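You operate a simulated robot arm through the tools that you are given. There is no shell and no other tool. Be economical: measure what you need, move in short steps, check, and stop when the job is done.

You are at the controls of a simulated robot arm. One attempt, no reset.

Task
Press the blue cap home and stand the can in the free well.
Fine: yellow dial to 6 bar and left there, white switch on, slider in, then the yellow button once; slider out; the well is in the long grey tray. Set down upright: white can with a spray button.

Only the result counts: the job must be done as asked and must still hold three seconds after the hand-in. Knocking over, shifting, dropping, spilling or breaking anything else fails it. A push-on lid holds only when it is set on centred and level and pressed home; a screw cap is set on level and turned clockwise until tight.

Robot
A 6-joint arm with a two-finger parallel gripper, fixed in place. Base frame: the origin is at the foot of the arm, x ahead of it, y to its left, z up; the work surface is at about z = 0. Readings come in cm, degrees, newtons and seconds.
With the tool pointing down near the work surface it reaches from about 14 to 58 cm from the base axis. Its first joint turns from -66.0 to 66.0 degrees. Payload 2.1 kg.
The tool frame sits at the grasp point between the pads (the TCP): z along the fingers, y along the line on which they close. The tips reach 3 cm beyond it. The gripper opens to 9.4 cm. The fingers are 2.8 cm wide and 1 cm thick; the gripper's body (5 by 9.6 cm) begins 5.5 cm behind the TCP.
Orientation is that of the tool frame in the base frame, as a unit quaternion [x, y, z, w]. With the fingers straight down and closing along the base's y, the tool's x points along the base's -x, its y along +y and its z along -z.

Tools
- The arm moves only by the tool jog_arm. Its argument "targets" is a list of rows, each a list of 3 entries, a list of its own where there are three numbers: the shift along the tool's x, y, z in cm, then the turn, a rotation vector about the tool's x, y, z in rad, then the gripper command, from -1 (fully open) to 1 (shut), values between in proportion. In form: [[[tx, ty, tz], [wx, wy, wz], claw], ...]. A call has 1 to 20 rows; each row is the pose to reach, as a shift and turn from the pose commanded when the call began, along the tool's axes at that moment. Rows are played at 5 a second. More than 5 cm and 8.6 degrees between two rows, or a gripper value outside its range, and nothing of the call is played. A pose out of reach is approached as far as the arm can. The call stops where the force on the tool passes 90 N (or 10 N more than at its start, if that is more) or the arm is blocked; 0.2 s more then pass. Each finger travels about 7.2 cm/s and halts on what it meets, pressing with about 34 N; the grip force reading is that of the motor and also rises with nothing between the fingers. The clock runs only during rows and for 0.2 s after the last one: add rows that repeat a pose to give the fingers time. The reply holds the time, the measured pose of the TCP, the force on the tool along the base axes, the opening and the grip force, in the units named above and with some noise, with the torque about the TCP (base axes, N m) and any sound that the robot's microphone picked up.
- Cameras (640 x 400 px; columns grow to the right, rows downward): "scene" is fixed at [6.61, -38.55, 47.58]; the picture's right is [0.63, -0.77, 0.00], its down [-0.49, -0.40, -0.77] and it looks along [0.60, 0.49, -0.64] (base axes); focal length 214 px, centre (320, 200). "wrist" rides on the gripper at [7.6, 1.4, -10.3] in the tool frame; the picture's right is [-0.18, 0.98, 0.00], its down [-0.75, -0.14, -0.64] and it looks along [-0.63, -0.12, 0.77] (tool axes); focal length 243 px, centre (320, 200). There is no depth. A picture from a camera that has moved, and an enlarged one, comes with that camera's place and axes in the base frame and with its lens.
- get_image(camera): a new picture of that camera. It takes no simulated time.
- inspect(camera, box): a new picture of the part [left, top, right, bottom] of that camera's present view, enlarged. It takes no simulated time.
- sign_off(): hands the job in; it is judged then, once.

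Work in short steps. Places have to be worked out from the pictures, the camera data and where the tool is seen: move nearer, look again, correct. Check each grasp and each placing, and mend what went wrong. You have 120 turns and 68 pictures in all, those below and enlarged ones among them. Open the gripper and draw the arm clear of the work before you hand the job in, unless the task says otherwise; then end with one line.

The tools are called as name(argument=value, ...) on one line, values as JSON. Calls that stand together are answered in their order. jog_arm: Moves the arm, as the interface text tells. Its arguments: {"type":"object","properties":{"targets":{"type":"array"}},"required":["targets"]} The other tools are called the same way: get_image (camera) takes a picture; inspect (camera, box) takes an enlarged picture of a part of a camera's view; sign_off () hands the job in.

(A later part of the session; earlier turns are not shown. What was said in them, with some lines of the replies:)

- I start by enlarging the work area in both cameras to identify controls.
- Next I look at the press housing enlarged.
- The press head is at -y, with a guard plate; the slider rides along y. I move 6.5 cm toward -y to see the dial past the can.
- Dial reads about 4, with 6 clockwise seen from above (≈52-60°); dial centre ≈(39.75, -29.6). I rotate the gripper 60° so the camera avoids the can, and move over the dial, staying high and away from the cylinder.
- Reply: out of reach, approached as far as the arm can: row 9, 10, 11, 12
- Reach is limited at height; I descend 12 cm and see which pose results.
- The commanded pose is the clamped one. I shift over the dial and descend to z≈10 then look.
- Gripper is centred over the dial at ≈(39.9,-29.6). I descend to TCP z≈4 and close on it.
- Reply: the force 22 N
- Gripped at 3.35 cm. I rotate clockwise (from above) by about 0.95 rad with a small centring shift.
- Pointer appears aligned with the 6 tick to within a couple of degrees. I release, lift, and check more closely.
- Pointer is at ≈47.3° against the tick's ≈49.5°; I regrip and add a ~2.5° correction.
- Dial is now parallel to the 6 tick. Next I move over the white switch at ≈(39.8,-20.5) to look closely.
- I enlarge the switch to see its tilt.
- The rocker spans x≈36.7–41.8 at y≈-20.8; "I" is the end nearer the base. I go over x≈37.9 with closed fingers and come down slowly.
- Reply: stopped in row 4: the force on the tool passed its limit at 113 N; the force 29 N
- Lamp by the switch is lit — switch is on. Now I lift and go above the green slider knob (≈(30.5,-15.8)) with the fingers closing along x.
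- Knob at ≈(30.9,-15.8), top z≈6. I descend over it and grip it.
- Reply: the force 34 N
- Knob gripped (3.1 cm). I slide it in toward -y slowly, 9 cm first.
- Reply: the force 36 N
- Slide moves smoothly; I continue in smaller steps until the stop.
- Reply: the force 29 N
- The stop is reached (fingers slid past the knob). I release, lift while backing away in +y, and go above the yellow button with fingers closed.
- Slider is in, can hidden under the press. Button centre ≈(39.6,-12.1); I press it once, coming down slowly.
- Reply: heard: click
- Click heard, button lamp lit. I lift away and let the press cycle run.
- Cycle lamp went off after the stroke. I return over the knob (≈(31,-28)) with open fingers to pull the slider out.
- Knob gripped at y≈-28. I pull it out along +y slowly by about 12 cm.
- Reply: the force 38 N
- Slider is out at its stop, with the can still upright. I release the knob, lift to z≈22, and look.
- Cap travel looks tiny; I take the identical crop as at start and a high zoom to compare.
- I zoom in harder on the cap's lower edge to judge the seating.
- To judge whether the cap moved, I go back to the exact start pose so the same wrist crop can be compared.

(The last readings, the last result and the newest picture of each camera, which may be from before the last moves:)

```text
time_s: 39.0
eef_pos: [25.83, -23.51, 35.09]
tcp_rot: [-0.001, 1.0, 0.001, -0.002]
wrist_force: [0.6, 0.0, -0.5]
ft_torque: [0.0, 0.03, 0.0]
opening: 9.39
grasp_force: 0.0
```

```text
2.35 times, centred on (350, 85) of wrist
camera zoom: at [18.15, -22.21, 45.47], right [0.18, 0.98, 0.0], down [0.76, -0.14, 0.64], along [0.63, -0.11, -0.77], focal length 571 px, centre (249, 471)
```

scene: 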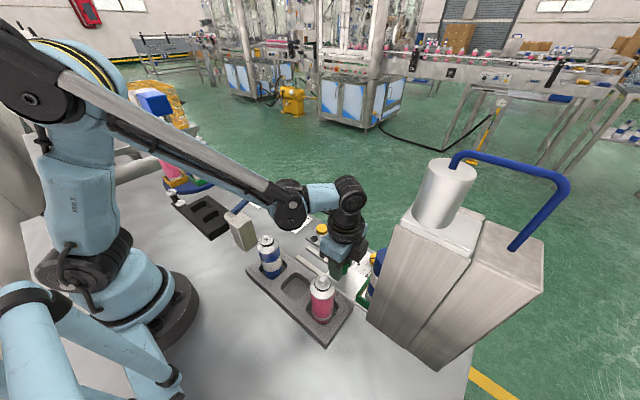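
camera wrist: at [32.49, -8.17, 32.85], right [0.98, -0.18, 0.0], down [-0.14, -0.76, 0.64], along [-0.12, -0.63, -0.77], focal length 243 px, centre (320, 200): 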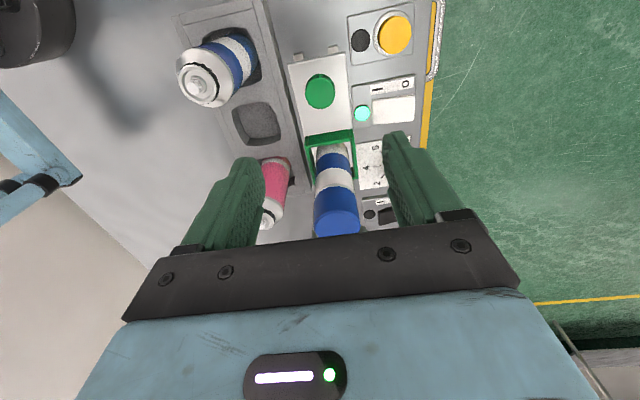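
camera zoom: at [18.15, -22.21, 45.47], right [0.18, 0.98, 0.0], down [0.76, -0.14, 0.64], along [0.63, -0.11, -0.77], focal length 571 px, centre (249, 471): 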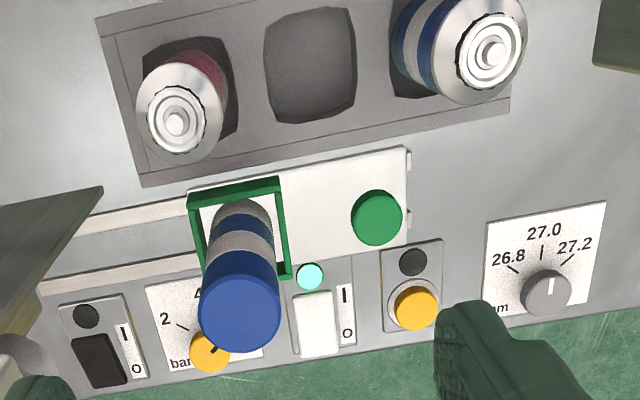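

The cap top sits lower than in the starting crop (by roughly 0.5 cm) and level, so the press worked. Next: rotate to close along x and go over the can at ≈(31.0,-24.95), down to z≈22.

jog_arm(targets=[[[0, 0, 0], [0, 0, 0.14], -0.6], [[-0.5, 0, 0], [0, 0, 0.285], -0.6], [[-1, 0, 0], [0, 0, 0.43], -0.6], [[-1.5, 0, 0], [0, 0, 0.575], -0.6], [[-2, 0, 0], [0, 0, 0.72], -0.6], [[-2.5, 0, 0], [0, 0, 0.865], -0.6], [[-3, 0, 0], [0, 0, 1.01], -0.6], [[-4, -0.5, 0], [0, 0, 1.15], -0.6], [[-5, -1, 0], [0, 0, 1.29], -0.6], [[-5.15, -1.4, 0], [0, 0, 1.43], -0.6], [[-5.15, -1.4, 0], [0, 0, 1.568], -0.6], [[-5.15, -1.4, 4], [0, 0, 1.568], -0.6], [[-5.15, -1.4, 8], [0, 0, 1.568], -0.6], [[-5.15, -1.4, 12.5], [0, 0, 1.568], -0.6], [[-5.15, -1.4, 12.5], [0, 0, 1.568], -0.6]])

get_image(camera="wrist")

inspect(camera="scene", box=[260, 130, 460, 290])

```text
time_s: 42.1
eef_pos: [30.86, -24.73, 22.63]
tcp_rot: [0.706, 0.708, -0.001, -0.002]
wrist_force: [-0.1, -0.2, 0.1]
ft_torque: [0.01, 0.02, -0.02]
opening: 7.52
grasp_force: 0.0
```

```text
28 pictures are left
camera wrist: at [32.23, -17.25, 32.98], right [0.98, -0.18, 0.0], down [-0.14, -0.76, 0.64], along [-0.12, -0.63, -0.77], focal length 243 px, centre (320, 200)
```

wrist: 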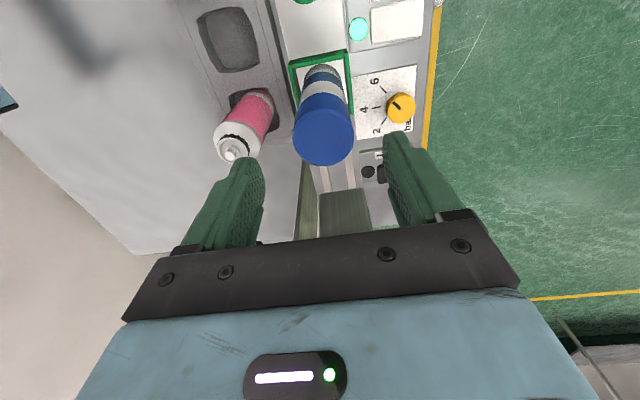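

```text
2.50 times, centred on (360, 210) of scene
camera zoom: at [6.61, -38.55, 47.58], right [0.63, -0.77, 0.0], down [-0.49, -0.4, -0.77], along [0.6, 0.49, -0.64], focal length 536 px, centre (220, 175)
```

zoom: 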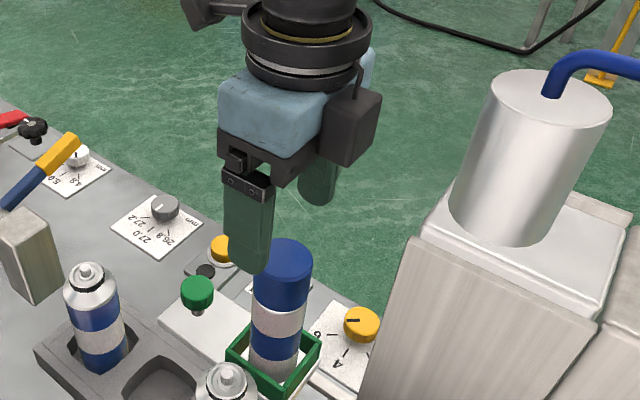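

Two-ray fix puts the cap top at (30.96,-24.93,16.6). I descend to TCP z≈11.8 around the can and close.

jog_arm(targets=[[[-0.2, 0.1, 4], [0, 0, 0], -0.6], [[-0.2, 0.1, 7.5], [0, 0, 0], -0.6], [[-0.2, 0.1, 9.5], [0, 0, 0], -0.6], [[-0.2, 0.1, 10.3], [0, 0, 0], -0.6], [[-0.2, 0.1, 10.8], [0, 0, 0], -0.6], [[-0.2, 0.1, 10.8], [0, 0, 0], -0.6]])

inspect(camera="scene", box=[280, 180, 420, 300])

get_image(camera="wrist")

```text
time_s: 43.5
eef_pos: [30.94, -24.97, 11.73]
tcp_rot: [0.706, 0.708, -0.001, -0.001]
wrist_force: [0.6, -0.1, -0.6]
ft_torque: [0.0, 0.0, 0.03]
opening: 7.5
grasp_force: 0.1
```

```text
3.33 times, centred on (350, 240) of scene
camera zoom: at [6.61, -38.55, 47.58], right [0.63, -0.77, 0.0], down [-0.49, -0.4, -0.77], along [0.6, 0.49, -0.64], focal length 715 px, centre (220, 67)
```

zoom: 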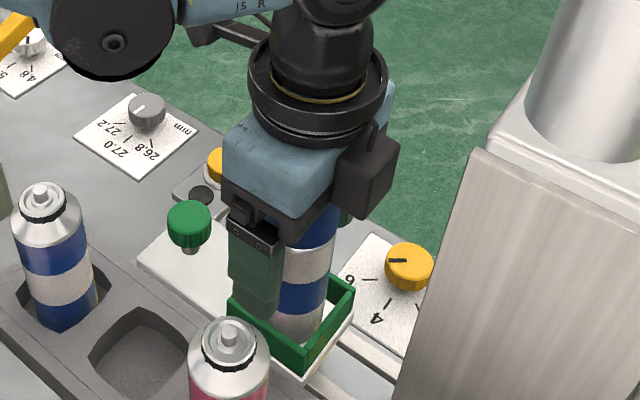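

```text
25 pictures are left
camera wrist: at [32.38, -17.43, 22.06], right [0.98, -0.18, 0.0], down [-0.14, -0.76, 0.64], along [-0.12, -0.63, -0.77], focal length 243 px, centre (320, 200)
```

wrist: 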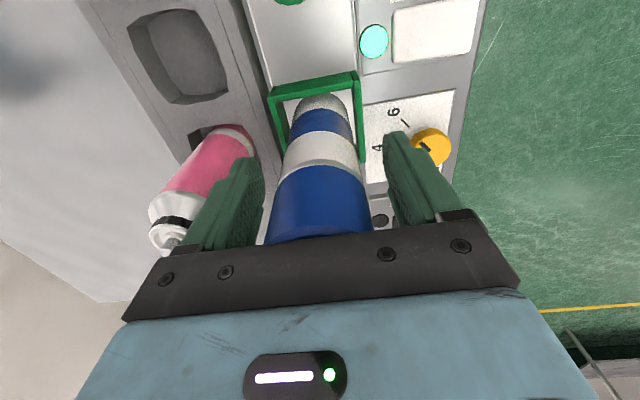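

Clear all round. I close on the can body.

jog_arm(targets=[[[0, 0, 0], [0, 0, 0], -0.3], [[0, 0, 0], [0, 0, 0], 0.0], [[0, 0, 0], [0, 0, 0], 0.3], [[0, 0, 0], [0, 0, 0], 0.3], [[0, 0, 0], [0, 0, 0], 0.3]])

```text
time_s: 44.8
eef_pos: [31.04, -24.87, 11.9]
tcp_rot: [0.705, 0.709, 0.0, -0.002]
wrist_force: [0.6, 0.2, 0.1]
ft_torque: [-0.01, -0.12, 0.01]
opening: 4.49
grasp_force: 34.5
```

Held at 4.49 cm. I lift straight up 12 cm.

jog_arm(targets=[[[0, 0, -0.7], [0, 0, 0], 0.3], [[0, 0, -2], [0, 0, 0], 0.3], [[0, 0, -4], [0, 0, 0], 0.3], [[0, 0, -6.5], [0, 0, 0], 0.3], [[0, 0, -9], [0, 0, 0], 0.3], [[0, 0, -11], [0, 0, 0], 0.3], [[0, 0, -12], [0, 0, 0], 0.3], [[0, 0, -12], [0, 0, 0], 0.3]])

inspect(camera="scene", box=[240, 150, 440, 340])

```text
time_s: 46.5
eef_pos: [31.09, -25.16, 23.92]
tcp_rot: [0.706, 0.708, -0.002, -0.002]
wrist_force: [0.1, -0.5, -2.3]
ft_torque: [0.01, 0.01, 0.02]
opening: 4.46
grasp_force: 33.6
```

```text
2.11 times, centred on (340, 245) of scene
camera zoom: at [6.61, -38.55, 47.58], right [0.63, -0.77, 0.0], down [-0.49, -0.4, -0.77], along [0.6, 0.49, -0.64], focal length 452 px, centre (278, 105)
```

zoom: 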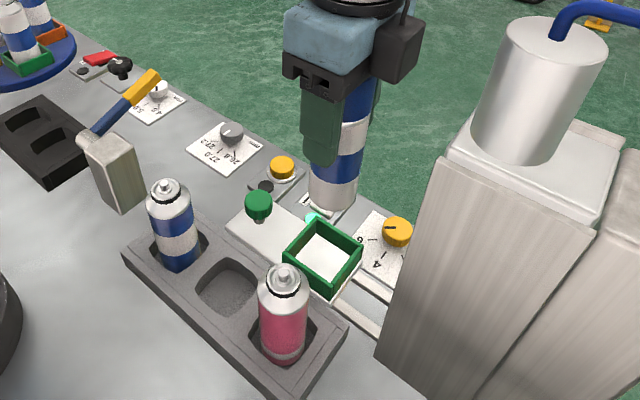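

Can lifted, upright. I carry it over the free well at ≈(22.05,-19.0).

jog_arm(targets=[[[1.5, -2.2, 0], [0, 0, 0], 0.3], [[3, -4.5, 0], [0, 0, 0], 0.3], [[4.5, -6.8, 0], [0, 0, 0], 0.3], [[6, -8.8, 0], [0, 0, 0], 0.3], [[6, -8.95, 0], [0, 0, 0], 0.3], [[6, -8.95, 3], [0, 0, 0], 0.3], [[6, -8.95, 6], [0, 0, 0], 0.3], [[6, -8.95, 6], [0, 0, 0], 0.3]])

get_image(camera="wrist")

inspect(camera="scene", box=[230, 190, 370, 350])

```text
time_s: 48.4
eef_pos: [21.98, -18.9, 17.69]
tcp_rot: [0.706, 0.708, -0.001, -0.002]
wrist_force: [0.4, 0.9, -2.3]
ft_torque: [0.01, 0.0, 0.01]
opening: 4.48
grasp_force: 33.3
```

```text
23 pictures are left
camera wrist: at [23.51, -11.44, 28.08], right [0.98, -0.18, 0.0], down [-0.14, -0.76, 0.64], along [-0.12, -0.63, -0.77], focal length 243 px, centre (320, 200)
```

wrist: 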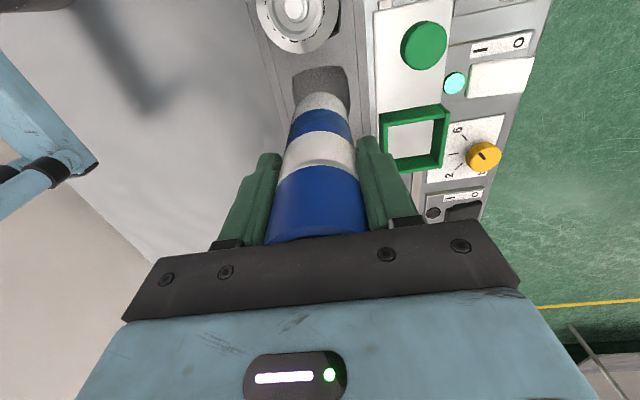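

```text
2.50 times, centred on (300, 270) of scene
camera zoom: at [6.61, -38.55, 47.58], right [0.63, -0.77, 0.0], down [-0.49, -0.4, -0.77], along [0.6, 0.49, -0.64], focal length 536 px, centre (370, 25)
```

zoom: 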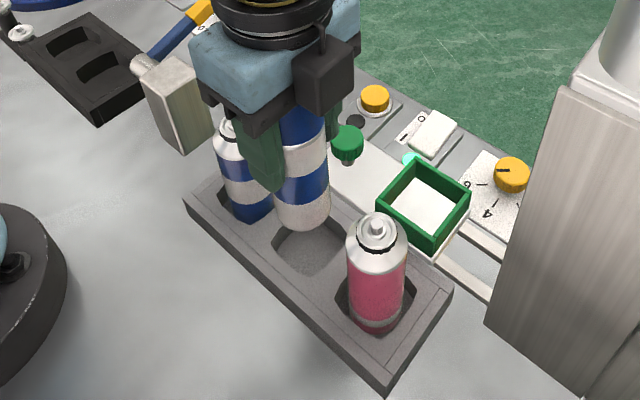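

Alignment looks good. I lower until the base is just above the tray top and check.

jog_arm(targets=[[[0, 0, 2], [0, 0, 0], 0.3], [[0, 0, 4], [0, 0, 0], 0.3], [[0, 0, 5], [0, 0, 0], 0.3], [[0, 0, 5], [0, 0, 0], 0.3]])

inspect(camera="wrist", box=[240, 40, 400, 200])

inspect(camera="scene", box=[250, 230, 350, 330])

```text
time_s: 49.4
eef_pos: [22.1, -19.08, 12.77]
tcp_rot: [0.705, 0.709, 0.0, -0.001]
wrist_force: [0.7, 0.7, -1.4]
ft_torque: [-0.01, 0.04, 0.04]
opening: 4.46
grasp_force: 33.6
```

```text
2.50 times, centred on (320, 120) of wrist
camera zoom: at [23.47, -11.56, 23.1], right [0.98, -0.18, 0.0], down [-0.14, -0.76, 0.64], along [-0.12, -0.63, -0.77], focal length 606 px, centre (320, 400)
```

zoom: 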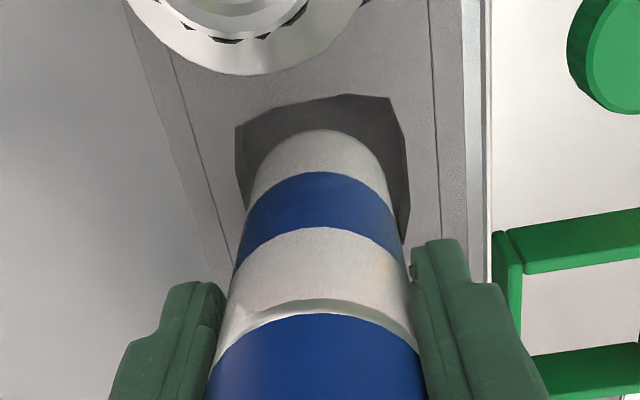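

```text
4.00 times, centred on (300, 280) of scene
camera zoom: at [6.61, -38.55, 47.58], right [0.63, -0.77, 0.0], down [-0.49, -0.4, -0.77], along [0.6, 0.49, -0.64], focal length 858 px, centre (400, -120)
```

zoom: 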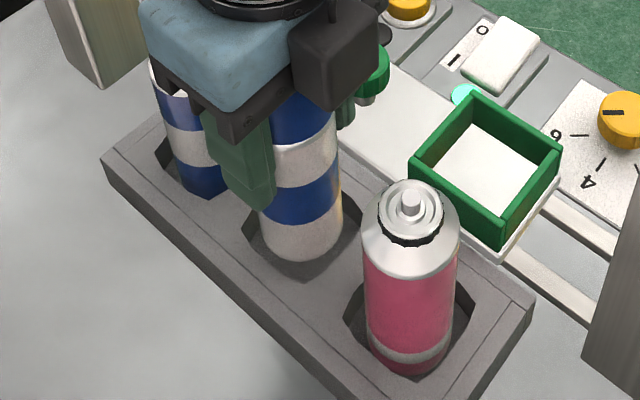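

Centred in the well opening. I lower in small steps until contact.

jog_arm(targets=[[[0, 0, 0.4], [0, 0, 0], 0.3], [[0, 0, 0.8], [0, 0, 0], 0.3], [[0, 0, 1.1], [0, 0, 0], 0.3], [[0, 0, 1.4], [0, 0, 0], 0.3], [[0, 0, 1.6], [0, 0, 0], 0.3], [[0, 0, 1.6], [0, 0, 0], 0.3]])

```text
time_s: 50.8
eef_pos: [21.88, -19.17, 11.19]
tcp_rot: [0.706, 0.708, 0.0, -0.002]
wrist_force: [0.4, -1.3, -2.0]
ft_torque: [0.0, -0.01, 0.01]
opening: 4.46
grasp_force: 34.3
```

jog_arm(targets=[[[0, 0, 0.15], [0, 0, 0], 0.3], [[0, 0, 0.3], [0, 0, 0], 0.3], [[0, 0, 0.45], [0, 0, 0], 0.3], [[0, 0, 0.6], [0, 0, 0], 0.3]])

inspect(camera="scene", box=[250, 230, 350, 330])

```text
time_s: 51.8
eef_pos: [21.82, -19.0, 10.6]
tcp_rot: [0.706, 0.709, -0.001, -0.002]
wrist_force: [-0.5, 0.1, -1.7]
ft_torque: [0.0, 0.01, -0.01]
opening: 4.47
grasp_force: 34.3
```

```text
4.00 times, centred on (300, 280) of scene
camera zoom: at [6.61, -38.55, 47.58], right [0.63, -0.77, 0.0], down [-0.49, -0.4, -0.77], along [0.6, 0.49, -0.64], focal length 858 px, centre (400, -120)
```

zoom: 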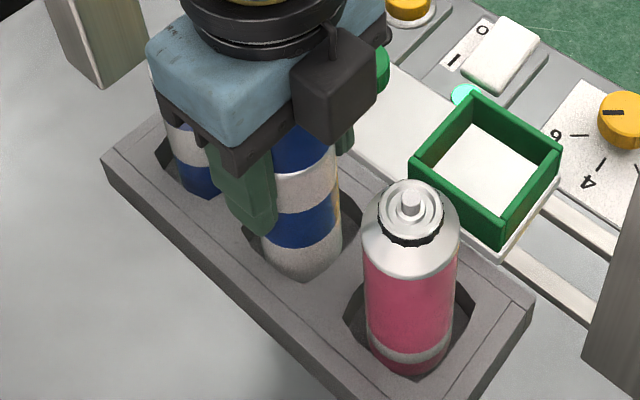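

Still no contact; I continue down gently.

jog_arm(targets=[[[0, 0, 0.15], [0, 0, 0], 0.3], [[0, 0, 0.3], [0, 0, 0], 0.3], [[0, 0, 0.45], [0, 0, 0], 0.3], [[0, 0, 0.6], [0, 0, 0], 0.3]])

```text
time_s: 52.8
eef_pos: [21.88, -19.06, 10.03]
tcp_rot: [0.705, 0.709, -0.002, -0.002]
wrist_force: [-3.6, -0.3, 14.7]
ft_torque: [-0.03, 0.15, 0.0]
opening: 4.48
grasp_force: 33.9
```

Contact (≈15 N) at a depth consistent with the well floor. I check the picture before releasing.

inspect(camera="scene", box=[250, 230, 350, 330])

inspect(camera="wrist", box=[240, 40, 400, 200])

```text
4.00 times, centred on (300, 280) of scene
camera zoom: at [6.61, -38.55, 47.59], right [0.63, -0.77, 0.0], down [-0.49, -0.4, -0.77], along [0.6, 0.49, -0.64], focal length 858 px, centre (400, -120)
```

zoom: 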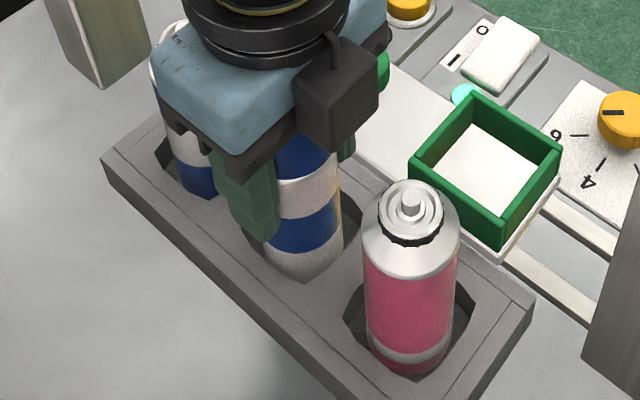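

```text
2.50 times, centred on (320, 120) of wrist
camera zoom: at [23.4, -11.55, 20.33], right [0.98, -0.18, -0.01], down [-0.14, -0.76, 0.64], along [-0.12, -0.63, -0.77], focal length 606 px, centre (320, 400)
```

zoom: 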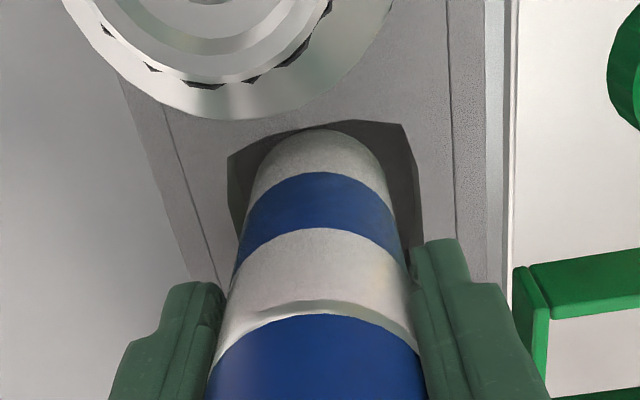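

Standing in the well. I release gently and retreat straight up.

jog_arm(targets=[[[0, 0, -0.05], [0, 0, 0], 0.0], [[0, 0, -0.05], [0, 0, 0], -0.2], [[0, 0, -0.05], [0, 0, 0], -0.4], [[0, 0, -0.05], [0, 0, 0], -0.4], [[0, 0, -2], [0, 0, 0], -0.4], [[0, 0, -5], [0, 0, 0], -0.4], [[0, 0, -9], [0, 0, 0], -0.4], [[0, 0, -13], [0, 0, 0], -0.4], [[0, 0, -16], [0, 0, 0], -0.4], [[0, 0, -16], [0, 0, 0], -0.4]])

get_image(camera="wrist")

inspect(camera="scene", box=[240, 180, 400, 340])

```text
time_s: 55.0
eef_pos: [22.06, -19.08, 26.12]
tcp_rot: [0.706, 0.708, -0.001, -0.001]
wrist_force: [-0.6, -0.8, -0.2]
ft_torque: [0.02, -0.02, 0.01]
opening: 6.58
grasp_force: 0.1
```

```text
16 pictures are left
camera wrist: at [23.45, -11.59, 36.39], right [0.98, -0.18, 0.0], down [-0.14, -0.76, 0.64], along [-0.12, -0.63, -0.77], focal length 243 px, centre (320, 200)
```

wrist: 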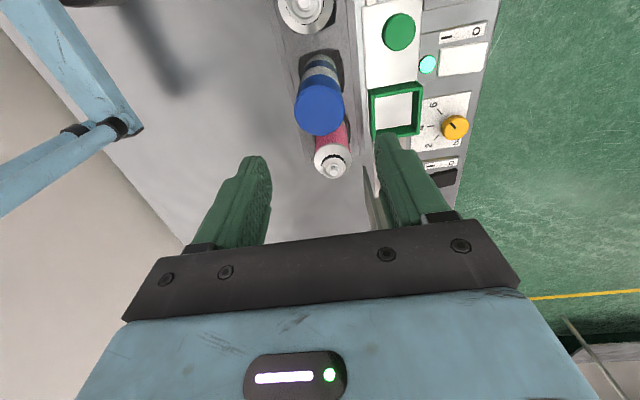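

```text
2.50 times, centred on (320, 260) of scene
camera zoom: at [6.61, -38.55, 47.58], right [0.63, -0.77, 0.0], down [-0.49, -0.4, -0.77], along [0.6, 0.49, -0.64], focal length 536 px, centre (320, 50)
```

zoom: 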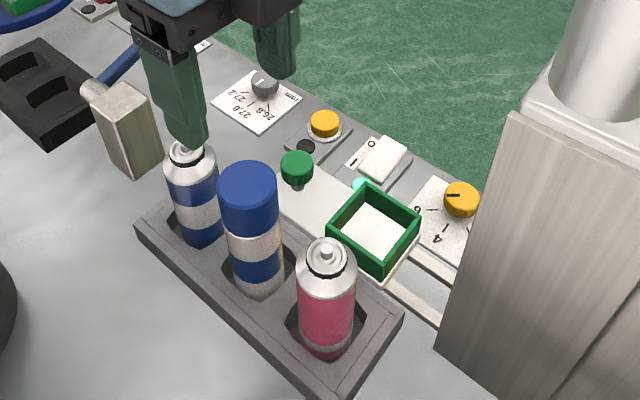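

The can stands in the middle well and the neighbours are undisturbed. I draw the arm further clear and take a last close look.

jog_arm(targets=[[[2, 0, -4], [0, 0, 0], -0.4], [[6, 0, -8], [0, 0, 0], -0.4], [[10, 0, -8], [0, 0, 0], -0.4], [[14, 0, -8], [0, 0, 0], -0.4], [[14, 0, -8], [0, 0, 0], -0.4], [[14, 0, -8], [0, 0, 0], -0.4], [[14, 0, -8], [0, 0, 0], -0.4]])

inspect(camera="scene", box=[255, 235, 345, 325])

get_image(camera="scene")

```text
refused: row 2 steps farther than a row can; nothing moved
```

```text
4.44 times, centred on (300, 280) of scene
camera zoom: at [6.61, -38.55, 47.58], right [0.63, -0.77, 0.0], down [-0.49, -0.4, -0.77], along [0.6, 0.49, -0.64], focal length 953 px, centre (409, -156)
```

zoom: 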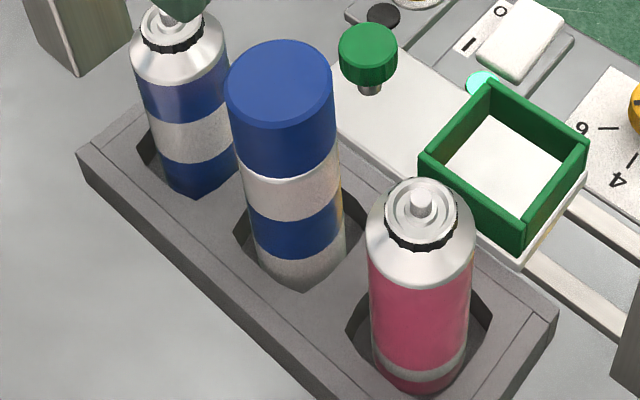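

```text
13 pictures are left
```

scene: 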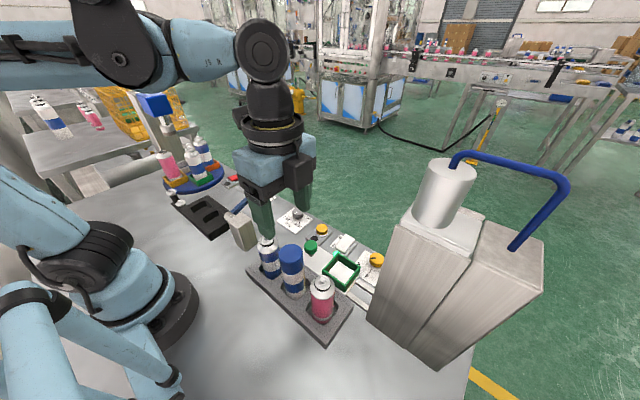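

Cap is level and the can upright. I redo the retreat with smaller steps.

jog_arm(targets=[[[0, 0, -4], [0, 0, 0], -0.4], [[2, 0, -8], [0, 0, 0], -0.4], [[6, 0, -8], [0, 0, 0], -0.4], [[10, 0, -8], [0, 0, 0], -0.4], [[10, 0, -8], [0, 0, 0], -1], [[10, 0, -8], [0, 0, 0], -1], [[10, 0, -8], [0, 0, 0], -1]])

inspect(camera="scene", box=[240, 180, 400, 340])

```text
time_s: 56.5
eef_pos: [21.97, -9.19, 34.07]
tcp_rot: [0.706, 0.708, -0.001, -0.002]
wrist_force: [-0.1, -0.2, 0.1]
ft_torque: [-0.03, -0.01, -0.03]
opening: 9.4
grasp_force: 0.1
```

```text
2.50 times, centred on (320, 260) of scene
camera zoom: at [6.61, -38.55, 47.58], right [0.63, -0.77, 0.0], down [-0.49, -0.4, -0.77], along [0.6, 0.49, -0.64], focal length 536 px, centre (320, 50)
```

zoom: 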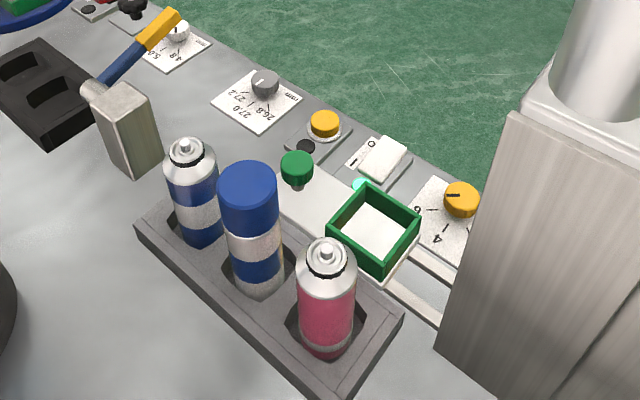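

Dial at 6, switch on, slider out, and the can stands capped and upright in the free well with the arm clear. I hand in.

sign_off()

```text
The job is handed in.
```

I ran the press once at 6 bar, and the capped can now stands upright in the free well of the long grey tray; the cap sits level and about 0.5 cm lower by the pictures, though I had no direct check that it is fully home.
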